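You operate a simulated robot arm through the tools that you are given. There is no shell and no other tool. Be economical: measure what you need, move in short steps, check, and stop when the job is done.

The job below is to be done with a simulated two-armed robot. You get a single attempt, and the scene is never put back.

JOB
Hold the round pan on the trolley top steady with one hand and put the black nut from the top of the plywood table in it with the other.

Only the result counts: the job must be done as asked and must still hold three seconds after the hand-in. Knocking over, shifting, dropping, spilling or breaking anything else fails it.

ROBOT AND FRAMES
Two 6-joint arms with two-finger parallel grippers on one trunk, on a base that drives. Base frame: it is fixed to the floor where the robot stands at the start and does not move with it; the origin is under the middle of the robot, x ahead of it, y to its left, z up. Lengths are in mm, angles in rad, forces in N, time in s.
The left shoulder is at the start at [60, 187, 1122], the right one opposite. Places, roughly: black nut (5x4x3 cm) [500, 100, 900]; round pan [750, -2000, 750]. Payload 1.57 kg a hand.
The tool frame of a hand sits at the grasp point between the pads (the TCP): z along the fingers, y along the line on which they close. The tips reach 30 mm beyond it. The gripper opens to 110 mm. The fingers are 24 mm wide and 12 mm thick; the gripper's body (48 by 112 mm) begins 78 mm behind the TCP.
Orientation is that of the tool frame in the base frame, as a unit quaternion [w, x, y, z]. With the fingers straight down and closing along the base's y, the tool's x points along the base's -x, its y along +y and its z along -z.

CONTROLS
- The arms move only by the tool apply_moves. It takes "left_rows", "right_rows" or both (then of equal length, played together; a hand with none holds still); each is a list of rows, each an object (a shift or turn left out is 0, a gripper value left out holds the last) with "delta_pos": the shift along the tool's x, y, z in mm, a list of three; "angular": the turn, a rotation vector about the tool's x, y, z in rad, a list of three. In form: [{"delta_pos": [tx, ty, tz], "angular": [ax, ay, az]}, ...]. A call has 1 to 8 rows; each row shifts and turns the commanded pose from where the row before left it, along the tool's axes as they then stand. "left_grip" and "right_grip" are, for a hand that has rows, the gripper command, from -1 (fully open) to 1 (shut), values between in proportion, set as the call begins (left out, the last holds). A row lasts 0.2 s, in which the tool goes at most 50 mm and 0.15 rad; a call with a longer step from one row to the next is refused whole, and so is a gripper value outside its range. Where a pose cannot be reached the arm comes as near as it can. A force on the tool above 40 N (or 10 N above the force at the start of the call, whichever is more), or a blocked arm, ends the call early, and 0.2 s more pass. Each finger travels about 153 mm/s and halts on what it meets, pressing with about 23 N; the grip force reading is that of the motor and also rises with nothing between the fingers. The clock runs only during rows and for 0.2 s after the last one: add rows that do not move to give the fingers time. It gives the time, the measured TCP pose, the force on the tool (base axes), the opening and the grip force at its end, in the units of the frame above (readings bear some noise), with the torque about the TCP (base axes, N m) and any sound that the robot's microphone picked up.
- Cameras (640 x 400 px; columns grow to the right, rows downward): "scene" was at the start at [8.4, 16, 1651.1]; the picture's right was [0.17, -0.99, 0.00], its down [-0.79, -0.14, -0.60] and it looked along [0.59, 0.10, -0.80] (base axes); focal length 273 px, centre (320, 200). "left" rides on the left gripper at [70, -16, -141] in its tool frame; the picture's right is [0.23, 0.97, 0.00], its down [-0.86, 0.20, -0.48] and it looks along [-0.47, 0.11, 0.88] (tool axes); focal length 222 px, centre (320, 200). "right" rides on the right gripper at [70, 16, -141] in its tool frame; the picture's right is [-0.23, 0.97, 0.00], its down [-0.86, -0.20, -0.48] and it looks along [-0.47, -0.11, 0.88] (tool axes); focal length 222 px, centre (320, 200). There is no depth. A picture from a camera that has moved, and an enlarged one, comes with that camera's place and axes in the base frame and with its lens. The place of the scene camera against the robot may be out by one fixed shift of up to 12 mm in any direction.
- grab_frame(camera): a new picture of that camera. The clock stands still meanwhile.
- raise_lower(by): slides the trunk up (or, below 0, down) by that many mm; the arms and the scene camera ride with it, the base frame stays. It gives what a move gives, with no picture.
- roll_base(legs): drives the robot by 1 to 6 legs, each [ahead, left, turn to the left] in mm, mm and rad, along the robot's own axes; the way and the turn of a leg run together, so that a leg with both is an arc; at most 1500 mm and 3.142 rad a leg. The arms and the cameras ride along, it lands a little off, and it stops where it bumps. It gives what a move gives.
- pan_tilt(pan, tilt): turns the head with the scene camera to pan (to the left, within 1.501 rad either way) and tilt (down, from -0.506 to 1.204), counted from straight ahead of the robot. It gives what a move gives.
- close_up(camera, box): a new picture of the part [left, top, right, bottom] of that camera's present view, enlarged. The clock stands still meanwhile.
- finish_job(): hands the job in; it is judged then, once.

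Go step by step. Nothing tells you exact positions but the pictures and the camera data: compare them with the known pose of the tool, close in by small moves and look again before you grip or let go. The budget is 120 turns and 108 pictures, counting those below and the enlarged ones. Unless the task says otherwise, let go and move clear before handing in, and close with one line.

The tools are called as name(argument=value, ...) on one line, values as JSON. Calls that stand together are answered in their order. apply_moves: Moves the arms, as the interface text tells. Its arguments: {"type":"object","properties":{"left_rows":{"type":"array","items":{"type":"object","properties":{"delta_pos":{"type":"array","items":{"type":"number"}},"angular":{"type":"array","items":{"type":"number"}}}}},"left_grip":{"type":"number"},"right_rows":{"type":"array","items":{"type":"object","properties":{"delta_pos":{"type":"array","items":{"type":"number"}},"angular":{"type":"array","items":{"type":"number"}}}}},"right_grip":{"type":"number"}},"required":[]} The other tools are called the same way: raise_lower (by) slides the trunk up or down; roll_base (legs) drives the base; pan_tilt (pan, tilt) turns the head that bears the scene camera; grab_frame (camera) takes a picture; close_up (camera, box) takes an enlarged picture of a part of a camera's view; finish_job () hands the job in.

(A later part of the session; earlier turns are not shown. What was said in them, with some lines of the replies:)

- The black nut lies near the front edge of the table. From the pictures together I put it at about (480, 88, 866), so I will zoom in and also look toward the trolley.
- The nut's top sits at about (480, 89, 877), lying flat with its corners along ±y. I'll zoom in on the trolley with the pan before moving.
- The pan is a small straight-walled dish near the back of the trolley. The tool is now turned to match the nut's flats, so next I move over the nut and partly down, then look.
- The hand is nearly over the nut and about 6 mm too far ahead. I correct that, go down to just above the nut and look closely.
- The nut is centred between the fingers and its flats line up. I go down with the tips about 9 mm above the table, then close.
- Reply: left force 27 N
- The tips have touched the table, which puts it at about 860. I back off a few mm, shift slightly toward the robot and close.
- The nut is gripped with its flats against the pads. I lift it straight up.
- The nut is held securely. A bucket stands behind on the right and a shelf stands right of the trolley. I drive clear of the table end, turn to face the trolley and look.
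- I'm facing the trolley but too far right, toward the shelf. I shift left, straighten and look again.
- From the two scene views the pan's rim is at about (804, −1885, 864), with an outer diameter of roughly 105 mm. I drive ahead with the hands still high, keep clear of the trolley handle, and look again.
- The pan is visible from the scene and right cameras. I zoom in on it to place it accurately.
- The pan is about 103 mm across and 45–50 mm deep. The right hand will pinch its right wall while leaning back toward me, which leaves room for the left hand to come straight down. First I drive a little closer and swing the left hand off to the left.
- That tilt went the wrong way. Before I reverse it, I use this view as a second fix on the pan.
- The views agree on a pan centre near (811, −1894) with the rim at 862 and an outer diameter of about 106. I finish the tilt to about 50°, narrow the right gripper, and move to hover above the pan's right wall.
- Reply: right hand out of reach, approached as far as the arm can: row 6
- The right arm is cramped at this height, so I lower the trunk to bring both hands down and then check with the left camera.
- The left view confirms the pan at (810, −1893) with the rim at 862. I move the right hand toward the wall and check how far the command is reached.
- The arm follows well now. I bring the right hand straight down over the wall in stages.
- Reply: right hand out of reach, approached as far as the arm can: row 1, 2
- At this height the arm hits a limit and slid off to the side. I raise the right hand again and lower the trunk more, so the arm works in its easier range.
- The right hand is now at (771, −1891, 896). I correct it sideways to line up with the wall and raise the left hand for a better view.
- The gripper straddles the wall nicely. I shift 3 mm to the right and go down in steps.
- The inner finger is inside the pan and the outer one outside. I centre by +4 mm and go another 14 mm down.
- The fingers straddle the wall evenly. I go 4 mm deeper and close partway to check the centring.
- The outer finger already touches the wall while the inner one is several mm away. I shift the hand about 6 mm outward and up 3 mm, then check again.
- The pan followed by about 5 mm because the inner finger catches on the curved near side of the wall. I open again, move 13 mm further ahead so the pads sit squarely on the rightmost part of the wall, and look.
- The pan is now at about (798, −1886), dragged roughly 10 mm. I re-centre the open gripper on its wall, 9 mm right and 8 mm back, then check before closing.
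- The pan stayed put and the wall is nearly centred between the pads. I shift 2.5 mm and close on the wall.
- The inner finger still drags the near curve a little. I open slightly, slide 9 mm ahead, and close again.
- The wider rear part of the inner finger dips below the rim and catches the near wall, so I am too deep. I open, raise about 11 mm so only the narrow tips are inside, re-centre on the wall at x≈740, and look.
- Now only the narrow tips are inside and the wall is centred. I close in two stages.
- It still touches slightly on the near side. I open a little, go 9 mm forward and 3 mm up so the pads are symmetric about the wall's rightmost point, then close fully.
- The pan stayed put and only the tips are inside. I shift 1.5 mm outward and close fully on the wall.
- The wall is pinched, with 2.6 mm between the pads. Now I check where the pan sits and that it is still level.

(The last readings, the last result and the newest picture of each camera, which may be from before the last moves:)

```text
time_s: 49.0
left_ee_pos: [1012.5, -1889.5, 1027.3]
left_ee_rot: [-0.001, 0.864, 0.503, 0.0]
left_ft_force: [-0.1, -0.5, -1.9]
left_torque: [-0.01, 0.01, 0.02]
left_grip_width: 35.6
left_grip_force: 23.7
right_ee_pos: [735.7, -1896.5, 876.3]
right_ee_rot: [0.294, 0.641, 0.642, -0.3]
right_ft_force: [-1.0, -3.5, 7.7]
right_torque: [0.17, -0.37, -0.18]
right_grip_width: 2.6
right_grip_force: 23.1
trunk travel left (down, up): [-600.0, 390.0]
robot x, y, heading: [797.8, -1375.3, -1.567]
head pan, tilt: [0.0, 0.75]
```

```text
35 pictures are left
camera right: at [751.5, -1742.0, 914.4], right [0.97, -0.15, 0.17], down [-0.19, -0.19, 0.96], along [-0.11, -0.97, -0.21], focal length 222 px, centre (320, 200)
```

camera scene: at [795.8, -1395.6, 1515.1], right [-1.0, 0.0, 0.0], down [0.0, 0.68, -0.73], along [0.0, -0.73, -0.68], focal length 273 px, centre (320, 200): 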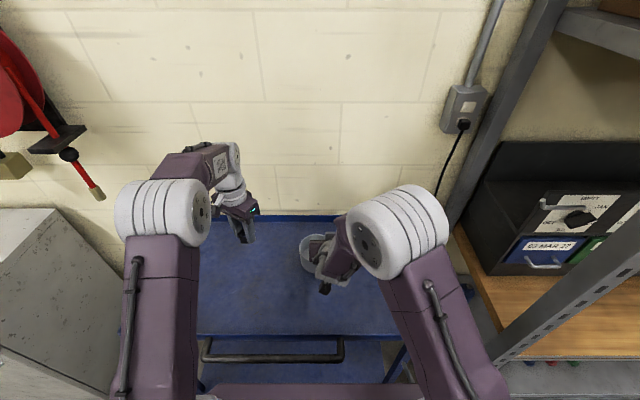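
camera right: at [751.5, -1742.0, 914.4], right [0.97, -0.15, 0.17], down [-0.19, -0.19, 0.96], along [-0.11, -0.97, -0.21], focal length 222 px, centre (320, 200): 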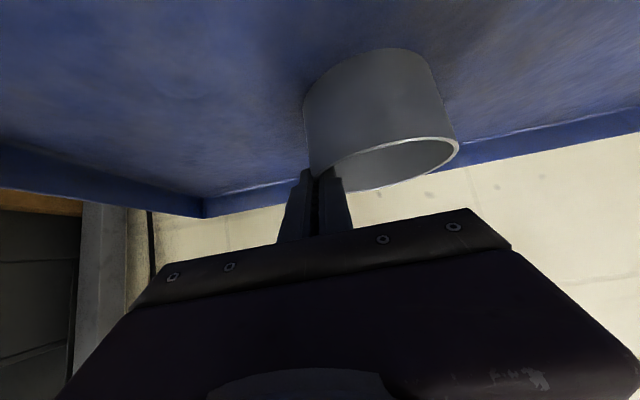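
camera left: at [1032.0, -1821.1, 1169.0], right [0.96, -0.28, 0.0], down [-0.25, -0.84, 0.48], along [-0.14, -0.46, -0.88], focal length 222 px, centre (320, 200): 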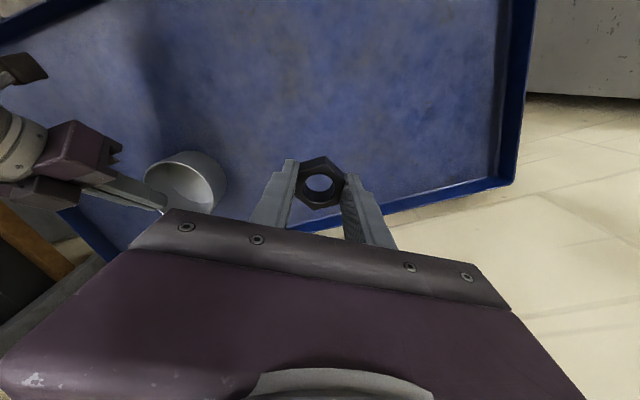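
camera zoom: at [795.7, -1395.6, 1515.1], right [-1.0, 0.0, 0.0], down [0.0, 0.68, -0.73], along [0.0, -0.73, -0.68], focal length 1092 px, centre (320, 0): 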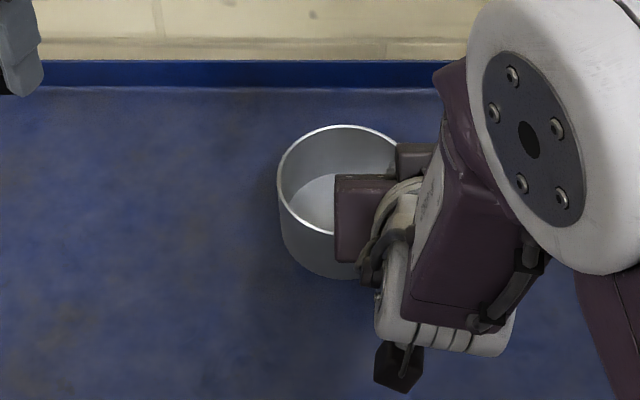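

The pan is held and I put its centre near (779, −1907). I turn the left hand square again and bring it beside the pan, just above rim height, then look.

apply_moves(left_rows=[{"angular": [0, 0, -0.125]}, {"angular": [0, 0, -0.125]}, {"angular": [0, 0, -0.125]}, {"angular": [0, 0, -0.125]}, {"delta_pos": [-4.5, -35, 28]}, {"delta_pos": [-4.5, -35, 28]}, {"delta_pos": [-4.5, -35, 28]}, {"delta_pos": [-4.5, -30, 25]}])

grab_frame(camera="left")

grab_frame(camera="scene")

```text
time_s: 50.8
left_ee_pos: [876.0, -1903.6, 919.2]
left_ee_rot: [0.0, 0.713, 0.701, 0.001]
left_ft_force: [0.8, 0.3, -1.7]
left_torque: [0.0, 0.02, 0.01]
left_grip_width: 35.4
left_grip_force: 22.8
right_ee_pos: [736.2, -1894.3, 874.7]
right_ee_rot: [0.295, 0.64, 0.643, -0.299]
right_ft_force: [0.3, -3.1, 11.5]
right_torque: [0.39, -0.42, -0.06]
right_grip_width: 2.9
right_grip_force: 23.5
trunk travel left (down, up): [-600.0, 390.0]
robot x, y, heading: [801.2, -1375.3, -1.569]
head pan, tilt: [0.0, 0.75]
```

```text
34 pictures are left
camera left: at [862.1, -1833.6, 1060.1], right [0.98, 0.21, 0.0], down [0.18, -0.86, 0.48], along [0.1, -0.47, -0.88], focal length 222 px, centre (320, 200)
```

left: 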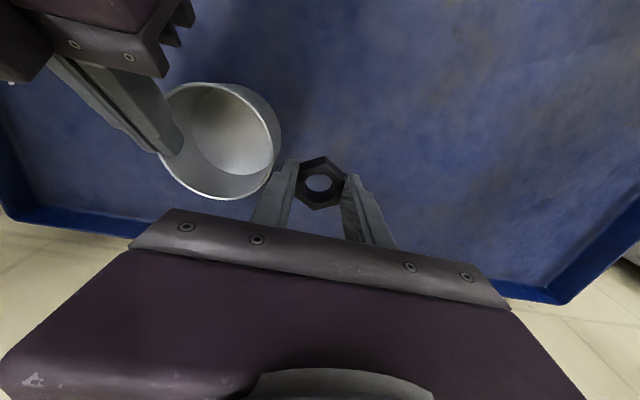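

```text
33 pictures are left
camera scene: at [795.7, -1394.6, 1515.1], right [-1.0, 0.0, 0.0], down [0.0, 0.68, -0.73], along [0.0, -0.73, -0.68], focal length 273 px, centre (320, 200)
```

scene: 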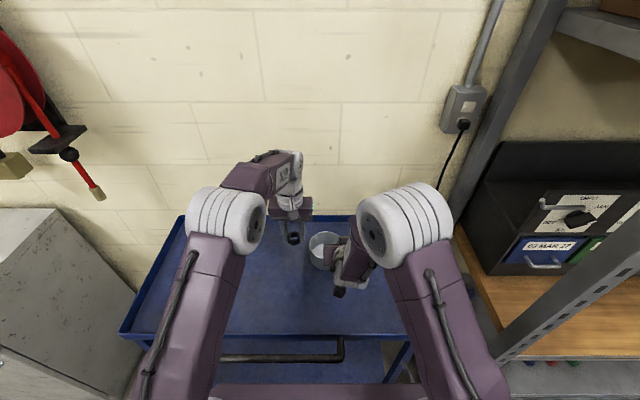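

This view shows the pan clearly at about (783, −1900), with the wall between the right fingers. I move the nut over at x≈791, still above the rim.

apply_moves(left_rows=[{"delta_pos": [0, -30, 0]}, {"delta_pos": [2, -30, 0]}, {"delta_pos": [0, -25, 0]}, {}])

grab_frame(camera="left")

grab_frame(camera="scene")

```text
time_s: 51.8
left_ee_pos: [793.2, -1898.4, 918.6]
left_ee_rot: [0.0, 0.713, 0.701, 0.0]
left_ft_force: [0.4, 1.0, -1.7]
left_torque: [0.0, -0.01, -0.01]
left_grip_width: 35.6
left_grip_force: 23.2
right_ee_pos: [736.3, -1893.9, 876.1]
right_ee_rot: [0.295, 0.64, 0.643, -0.299]
right_ft_force: [3.0, -1.9, 11.3]
right_torque: [0.33, -0.38, -0.14]
right_grip_width: 2.7
right_grip_force: 23.6
trunk travel left (down, up): [-600.0, 390.0]
robot x, y, heading: [801.5, -1376.8, -1.571]
head pan, tilt: [0.0, 0.75]
```

```text
32 pictures are left
camera left: at [777.0, -1828.2, 1059.0], right [0.98, 0.21, 0.0], down [0.18, -0.86, 0.48], along [0.1, -0.47, -0.88], focal length 222 px, centre (320, 200)
```

left: 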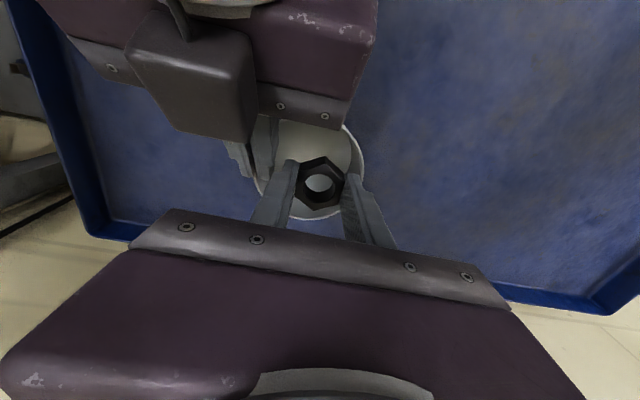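

```text
31 pictures are left
camera scene: at [796.3, -1394.5, 1515.1], right [-1.0, 0.0, 0.0], down [0.0, 0.68, -0.73], along [0.0, -0.73, -0.68], focal length 273 px, centre (320, 200)
```

scene: 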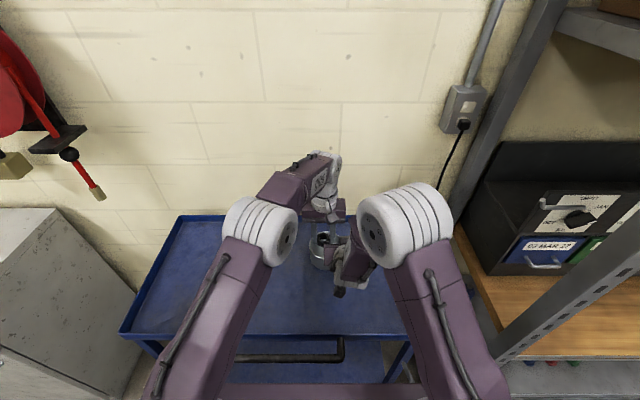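

The nut is over the pan with clear space to the right hand. I go down 25 mm and take a closer look.

apply_moves(left_rows=[{"delta_pos": [-3, 0, 12]}, {"delta_pos": [0, 0, 12]}, {}])

close_up(camera="left", box=[208, 80, 432, 220])

close_up(camera="scene", box=[260, 180, 420, 280])

```text
time_s: 52.6
left_ee_pos: [791.1, -1900.2, 893.3]
left_ee_rot: [0.0, 0.713, 0.701, 0.0]
left_ft_force: [0.3, -0.6, -1.9]
left_torque: [-0.02, -0.01, 0.01]
left_grip_width: 35.3
left_grip_force: 22.9
right_ee_pos: [735.6, -1894.1, 874.9]
right_ee_rot: [0.294, 0.641, 0.643, -0.299]
right_ft_force: [2.4, -0.6, 10.2]
right_torque: [0.32, -0.42, -0.07]
right_grip_width: 3.1
right_grip_force: 22.8
trunk travel left (down, up): [-600.0, 390.0]
robot x, y, heading: [800.6, -1375.6, -1.572]
head pan, tilt: [0.0, 0.75]
```

```text
2.86 times, centred on (320, 150) of left
camera zoom: at [777.1, -1831.7, 1035.0], right [0.98, 0.21, 0.0], down [0.18, -0.86, 0.48], along [0.1, -0.47, -0.88], focal length 635 px, centre (320, 343)
```

zoom: 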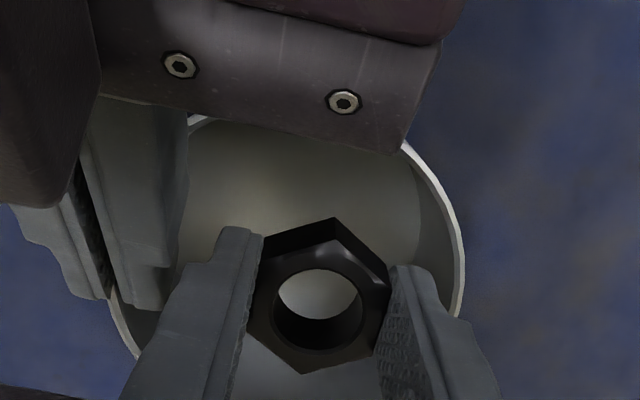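

```text
4.00 times, centred on (340, 230) of scene
camera zoom: at [796.3, -1394.5, 1515.1], right [-1.0, 0.0, 0.0], down [0.0, 0.68, -0.73], along [0.0, -0.73, -0.68], focal length 1092 px, centre (240, 80)
```

zoom: 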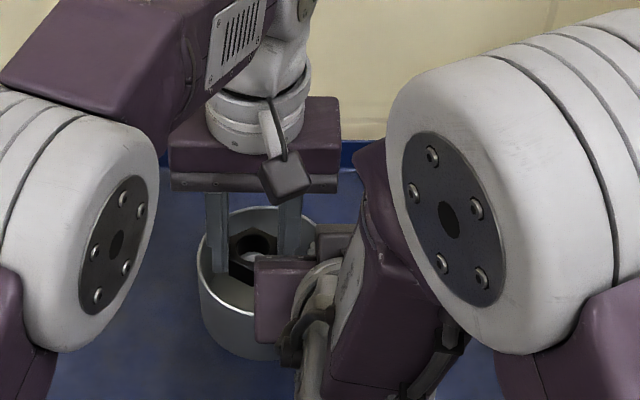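

The nut sits inside the rim in both views. I shift 2 mm right and lower it into the pan slowly.

apply_moves(left_rows=[{"delta_pos": [0, -2, 6]}, {"delta_pos": [0, 0, 6]}, {"delta_pos": [0, 0, 5]}, {}])

close_up(camera="left", box=[208, 80, 432, 220])

close_up(camera="scene", box=[300, 220, 364, 260])

```text
time_s: 53.6
left_ee_pos: [789.8, -1902.1, 878.2]
left_ee_rot: [0.0, 0.714, 0.701, 0.0]
left_ft_force: [-0.3, -0.5, -1.8]
left_torque: [0.01, -0.03, 0.03]
left_grip_width: 35.2
left_grip_force: 22.8
right_ee_pos: [736.6, -1894.1, 875.8]
right_ee_rot: [0.295, 0.641, 0.642, -0.299]
right_ft_force: [2.4, -0.5, 9.9]
right_torque: [0.31, -0.4, -0.09]
right_grip_width: 2.7
right_grip_force: 23.0
trunk travel left (down, up): [-600.0, 390.0]
robot x, y, heading: [801.0, -1375.7, -1.567]
head pan, tilt: [0.0, 0.75]
```

```text
2.86 times, centred on (320, 150) of left
camera zoom: at [774.6, -1832.1, 1019.4], right [0.98, 0.21, 0.0], down [0.18, -0.86, 0.48], along [0.1, -0.47, -0.88], focal length 635 px, centre (320, 343)
```

zoom: 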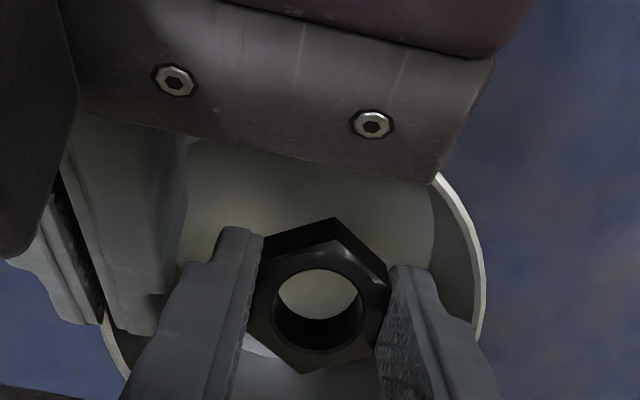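

```text
10.00 times, centred on (332, 240) of scene
camera zoom: at [796.2, -1394.6, 1515.1], right [-1.0, 0.0, 0.0], down [0.0, 0.68, -0.73], along [0.0, -0.73, -0.68], focal length 2730 px, centre (200, -200)
```

zoom: 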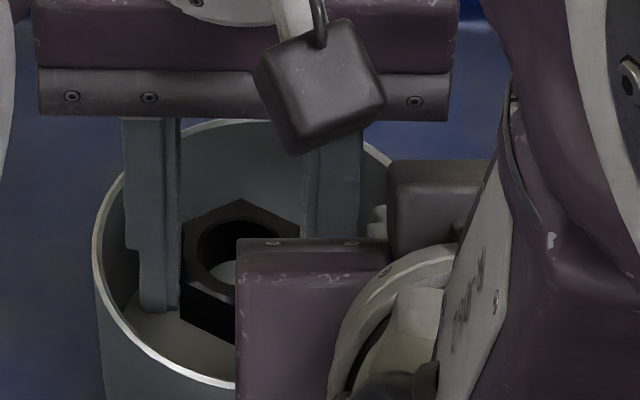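

The nut is inside the pan with clearance all round. I lower it further until it is nearly at the floor, watching the force.

apply_moves(left_rows=[{"delta_pos": [0, 0, 5]}, {"delta_pos": [0, 0, 5]}, {"delta_pos": [0, 0, 4]}, {}])

close_up(camera="scene", box=[300, 220, 364, 260])

```text
time_s: 54.6
left_ee_pos: [789.7, -1902.7, 864.8]
left_ee_rot: [-0.001, 0.714, 0.7, 0.0]
left_ft_force: [-0.4, 0.5, -1.9]
left_torque: [-0.02, 0.02, 0.04]
left_grip_width: 35.6
left_grip_force: 22.7
right_ee_pos: [736.8, -1894.5, 875.3]
right_ee_rot: [0.295, 0.64, 0.643, -0.298]
right_ft_force: [1.6, 0.8, 8.7]
right_torque: [0.15, -0.36, -0.13]
right_grip_width: 2.9
right_grip_force: 22.7
trunk travel left (down, up): [-600.0, 390.0]
robot x, y, heading: [801.3, -1379.2, -1.57]
head pan, tilt: [0.0, 0.75]
```

```text
10.00 times, centred on (332, 240) of scene
camera zoom: at [796.2, -1394.6, 1515.1], right [-1.0, 0.0, 0.0], down [0.0, 0.68, -0.73], along [0.0, -0.73, -0.68], focal length 2730 px, centre (200, -200)
```

zoom: 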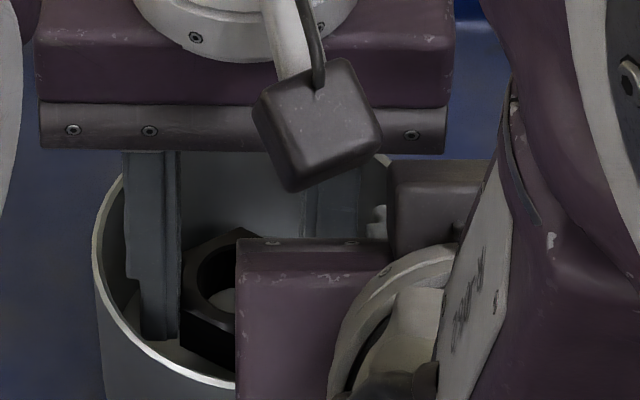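

No contact yet. I continue down gently.

apply_moves(left_rows=[{"delta_pos": [0, 0, 4]}, {"delta_pos": [0, 0, 4]}, {}])

```text
time_s: 55.4
left_ee_pos: [790.0, -1900.8, 854.0]
left_ee_rot: [0.0, 0.713, 0.702, 0.0]
left_ft_force: [-0.9, 0.1, -0.8]
left_torque: [-0.01, 0.02, 0.0]
left_grip_width: 35.4
left_grip_force: 23.4
right_ee_pos: [736.7, -1894.8, 875.3]
right_ee_rot: [0.295, 0.641, 0.643, -0.299]
right_ft_force: [2.3, -0.9, 6.8]
right_torque: [0.05, -0.33, -0.12]
right_grip_width: 3.1
right_grip_force: 23.1
trunk travel left (down, up): [-600.0, 390.0]
robot x, y, heading: [803.1, -1376.3, -1.565]
head pan, tilt: [0.0, 0.75]
```

apply_moves(left_rows=[{"delta_pos": [0, 0, 3]}, {"delta_pos": [0, 0, 2]}, {}])

close_up(camera="left", box=[208, 80, 432, 220])

```text
time_s: 56.2
left_ee_pos: [789.7, -1902.5, 850.3]
left_ee_rot: [0.0, 0.713, 0.701, 0.0]
left_ft_force: [0.3, 0.4, -0.9]
left_torque: [0.0, 0.01, 0.01]
left_grip_width: 35.7
left_grip_force: 22.5
right_ee_pos: [736.7, -1893.8, 874.7]
right_ee_rot: [0.295, 0.64, 0.643, -0.298]
right_ft_force: [2.9, -0.3, 7.5]
right_torque: [0.25, -0.49, 0.01]
right_grip_width: 3.1
right_grip_force: 23.1
trunk travel left (down, up): [-600.0, 390.0]
robot x, y, heading: [800.8, -1377.4, -1.571]
head pan, tilt: [0.0, 0.75]
```

```text
2.86 times, centred on (320, 150) of left
camera zoom: at [774.4, -1832.2, 992.0], right [0.98, 0.21, 0.0], down [0.18, -0.86, 0.48], along [0.1, -0.47, -0.88], focal length 635 px, centre (320, 343)
```

zoom: 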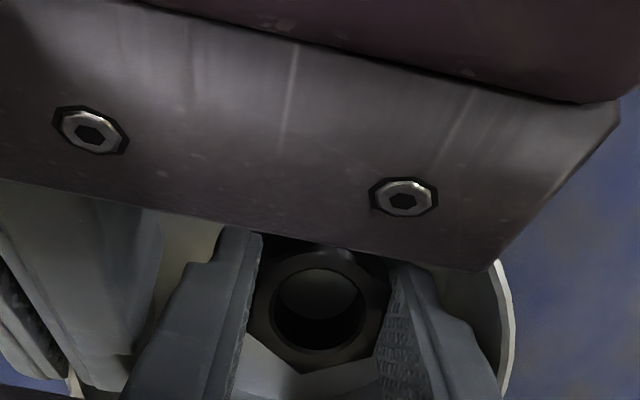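

The nut is within a few mm of the floor, and my left camera is getting close to the right hand, so I release here with a small opening.

apply_moves(left_grip=0.22, left_rows=[{}, {}, {}])

apply_moves(left_rows=[{"delta_pos": [0, 0, -6]}, {"delta_pos": [0, 0, -10]}, {"delta_pos": [0, 0, -15]}, {"delta_pos": [0, 0, -20]}, {"delta_pos": [0, 0, -20]}, {}])

close_up(camera="left", box=[208, 80, 432, 220])

```text
time_s: 57.0
left_ee_pos: [788.2, -1902.4, 850.7]
left_ee_rot: [-0.001, 0.713, 0.701, 0.0]
left_ft_force: [1.6, -0.5, 0.7]
left_torque: [0.01, 0.12, 0.01]
left_grip_width: 40.6
left_grip_force: 0.0
right_ee_pos: [736.2, -1895.0, 875.6]
right_ee_rot: [0.294, 0.641, 0.643, -0.299]
right_ft_force: [-0.4, 0.0, 6.4]
right_torque: [0.13, -0.45, -0.07]
right_grip_width: 2.8
right_grip_force: 22.8
trunk travel left (down, up): [-600.0, 390.0]
robot x, y, heading: [797.9, -1375.1, -1.567]
head pan, tilt: [0.0, 0.75]
```

```text
time_s: 58.4
left_ee_pos: [788.8, -1902.8, 922.7]
left_ee_rot: [0.001, 0.714, 0.701, -0.001]
left_ft_force: [-0.5, 0.6, -0.4]
left_torque: [0.05, 0.0, -0.01]
left_grip_width: 42.9
left_grip_force: 0.1
right_ee_pos: [736.7, -1894.6, 875.9]
right_ee_rot: [0.294, 0.64, 0.644, -0.298]
right_ft_force: [0.6, 0.1, 6.8]
right_torque: [0.09, -0.39, -0.01]
right_grip_width: 2.6
right_grip_force: 22.6
trunk travel left (down, up): [-600.0, 390.0]
robot x, y, heading: [801.2, -1372.2, -1.57]
head pan, tilt: [0.0, 0.75]
```

```text
2.86 times, centred on (320, 150) of left
camera zoom: at [774.6, -1832.0, 1065.2], right [0.98, 0.21, 0.0], down [0.18, -0.86, 0.48], along [0.1, -0.47, -0.88], focal length 635 px, centre (320, 343)
```

zoom: 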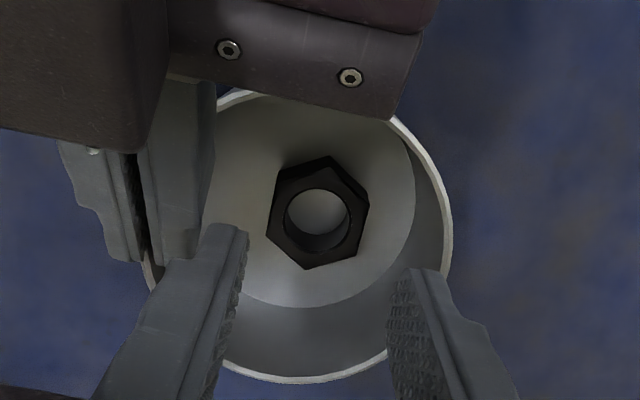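

The nut lies flat in the pan. I move the left hand away to the left, then open the right hand to the width that was free before.

apply_moves(left_rows=[{"delta_pos": [0, 30, -5]}, {"delta_pos": [0, 40, -10]}, {"delta_pos": [0, 45, -10]}, {"delta_pos": [0, 40, -10]}, {}])

apply_moves(right_grip=0.58, right_rows=[{}, {}, {}])

grab_frame(camera="left")

close_up(camera="right", box=[220, 80, 476, 240])

```text
time_s: 59.6
left_ee_pos: [943.9, -1907.5, 956.9]
left_ee_rot: [0.0, 0.714, 0.7, -0.001]
left_ft_force: [0.8, -1.1, 0.1]
left_torque: [-0.02, -0.01, -0.01]
left_grip_width: 42.8
left_grip_force: 0.0
right_ee_pos: [735.7, -1894.0, 875.8]
right_ee_rot: [0.295, 0.64, 0.643, -0.299]
right_ft_force: [-0.9, -0.2, 6.3]
right_torque: [0.05, -0.44, 0.07]
right_grip_width: 2.7
right_grip_force: 23.3
trunk travel left (down, up): [-600.0, 390.0]
robot x, y, heading: [799.3, -1375.0, -1.57]
head pan, tilt: [0.0, 0.75]
```

```text
time_s: 60.4
left_ee_pos: [942.8, -1908.9, 957.1]
left_ee_rot: [0.0, 0.713, 0.702, 0.0]
left_ft_force: [0.9, 0.1, 0.3]
left_torque: [0.0, -0.06, 0.02]
left_grip_width: 42.9
left_grip_force: 0.0
right_ee_pos: [736.2, -1893.9, 874.3]
right_ee_rot: [0.294, 0.64, 0.643, -0.299]
right_ft_force: [0.5, -0.7, 0.0]
right_torque: [-0.02, 0.03, -0.05]
right_grip_width: 23.2
right_grip_force: 0.2
trunk travel left (down, up): [-600.0, 390.0]
robot x, y, heading: [800.1, -1374.4, -1.569]
head pan, tilt: [0.0, 0.75]
```

```text
23 pictures are left
camera left: at [927.9, -1838.4, 1099.0], right [0.98, 0.21, 0.0], down [0.18, -0.86, 0.48], along [0.1, -0.47, -0.88], focal length 222 px, centre (320, 200)
```

left: 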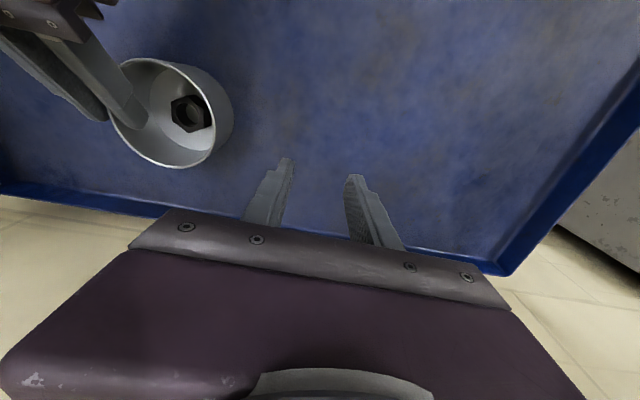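

```text
2.50 times, centred on (348, 160) of right
camera zoom: at [751.4, -1741.5, 913.9], right [0.98, -0.15, 0.17], down [-0.19, -0.19, 0.96], along [-0.11, -0.97, -0.21], focal length 555 px, centre (250, 300)
```

zoom: 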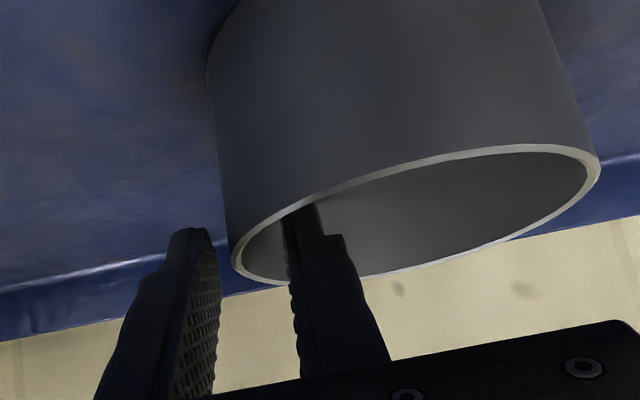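

The right hand is free of the wall with gaps on both sides. I lift it straight up.

apply_moves(right_rows=[{"delta_pos": [-7.6, 0, -6.5]}, {"delta_pos": [-11.4, 0, -9.7]}, {"delta_pos": [-15.2, 0, -13]}, {"delta_pos": [-22.8, 0, -19.5]}, {"delta_pos": [-22.8, 0, -19.5]}, {}])

grab_frame(camera="left")

grab_frame(camera="scene")

```text
time_s: 61.8
left_ee_pos: [941.8, -1908.3, 957.0]
left_ee_rot: [0.0, 0.714, 0.701, 0.0]
left_ft_force: [0.7, 0.1, 0.4]
left_torque: [0.01, 0.02, 0.03]
left_grip_width: 42.6
left_grip_force: 0.0
right_ee_pos: [736.3, -1894.6, 981.1]
right_ee_rot: [0.294, 0.641, 0.643, -0.299]
right_ft_force: [0.5, 0.2, -0.3]
right_torque: [-0.01, 0.0, 0.02]
right_grip_width: 22.5
right_grip_force: 0.0
trunk travel left (down, up): [-600.0, 390.0]
robot x, y, heading: [802.5, -1373.7, -1.567]
head pan, tilt: [0.0, 0.75]
```

```text
21 pictures are left
camera left: at [928.0, -1838.7, 1098.9], right [0.98, 0.21, 0.0], down [0.18, -0.86, 0.48], along [0.1, -0.47, -0.88], focal length 222 px, centre (320, 200)
```

left: 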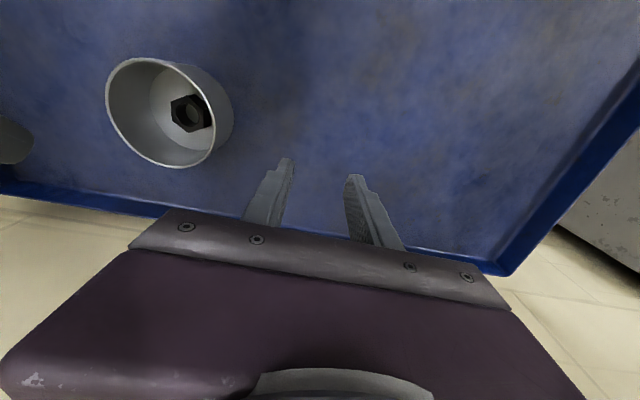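

```text
20 pictures are left
camera scene: at [795.8, -1396.1, 1515.0], right [-1.0, 0.0, 0.0], down [0.0, 0.68, -0.73], along [0.0, -0.73, -0.68], focal length 273 px, centre (320, 200)
```

scene: 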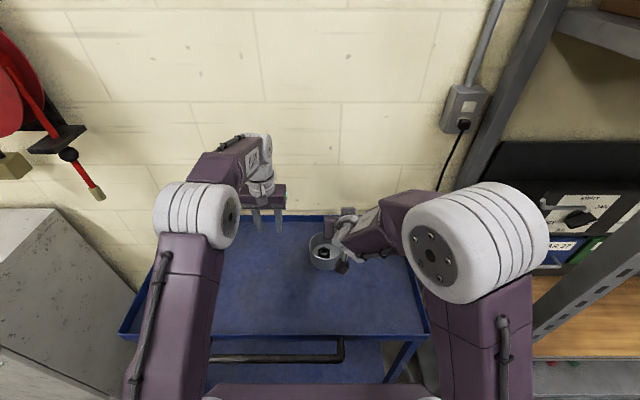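

The nut rests in the pan, the pan stands level on the trolley, and both hands are clear, so I hand the job in.

finish_job()

```text
The job is handed in.
```

The black nut is in the round pan on the trolley. The right hand held the pan by its wall while the left hand set the nut down, and both hands are clear. While I was getting the grip, the fingers dragged the pan about 25 mm across the trolley top; it did not tip, and I saw nothing else move.
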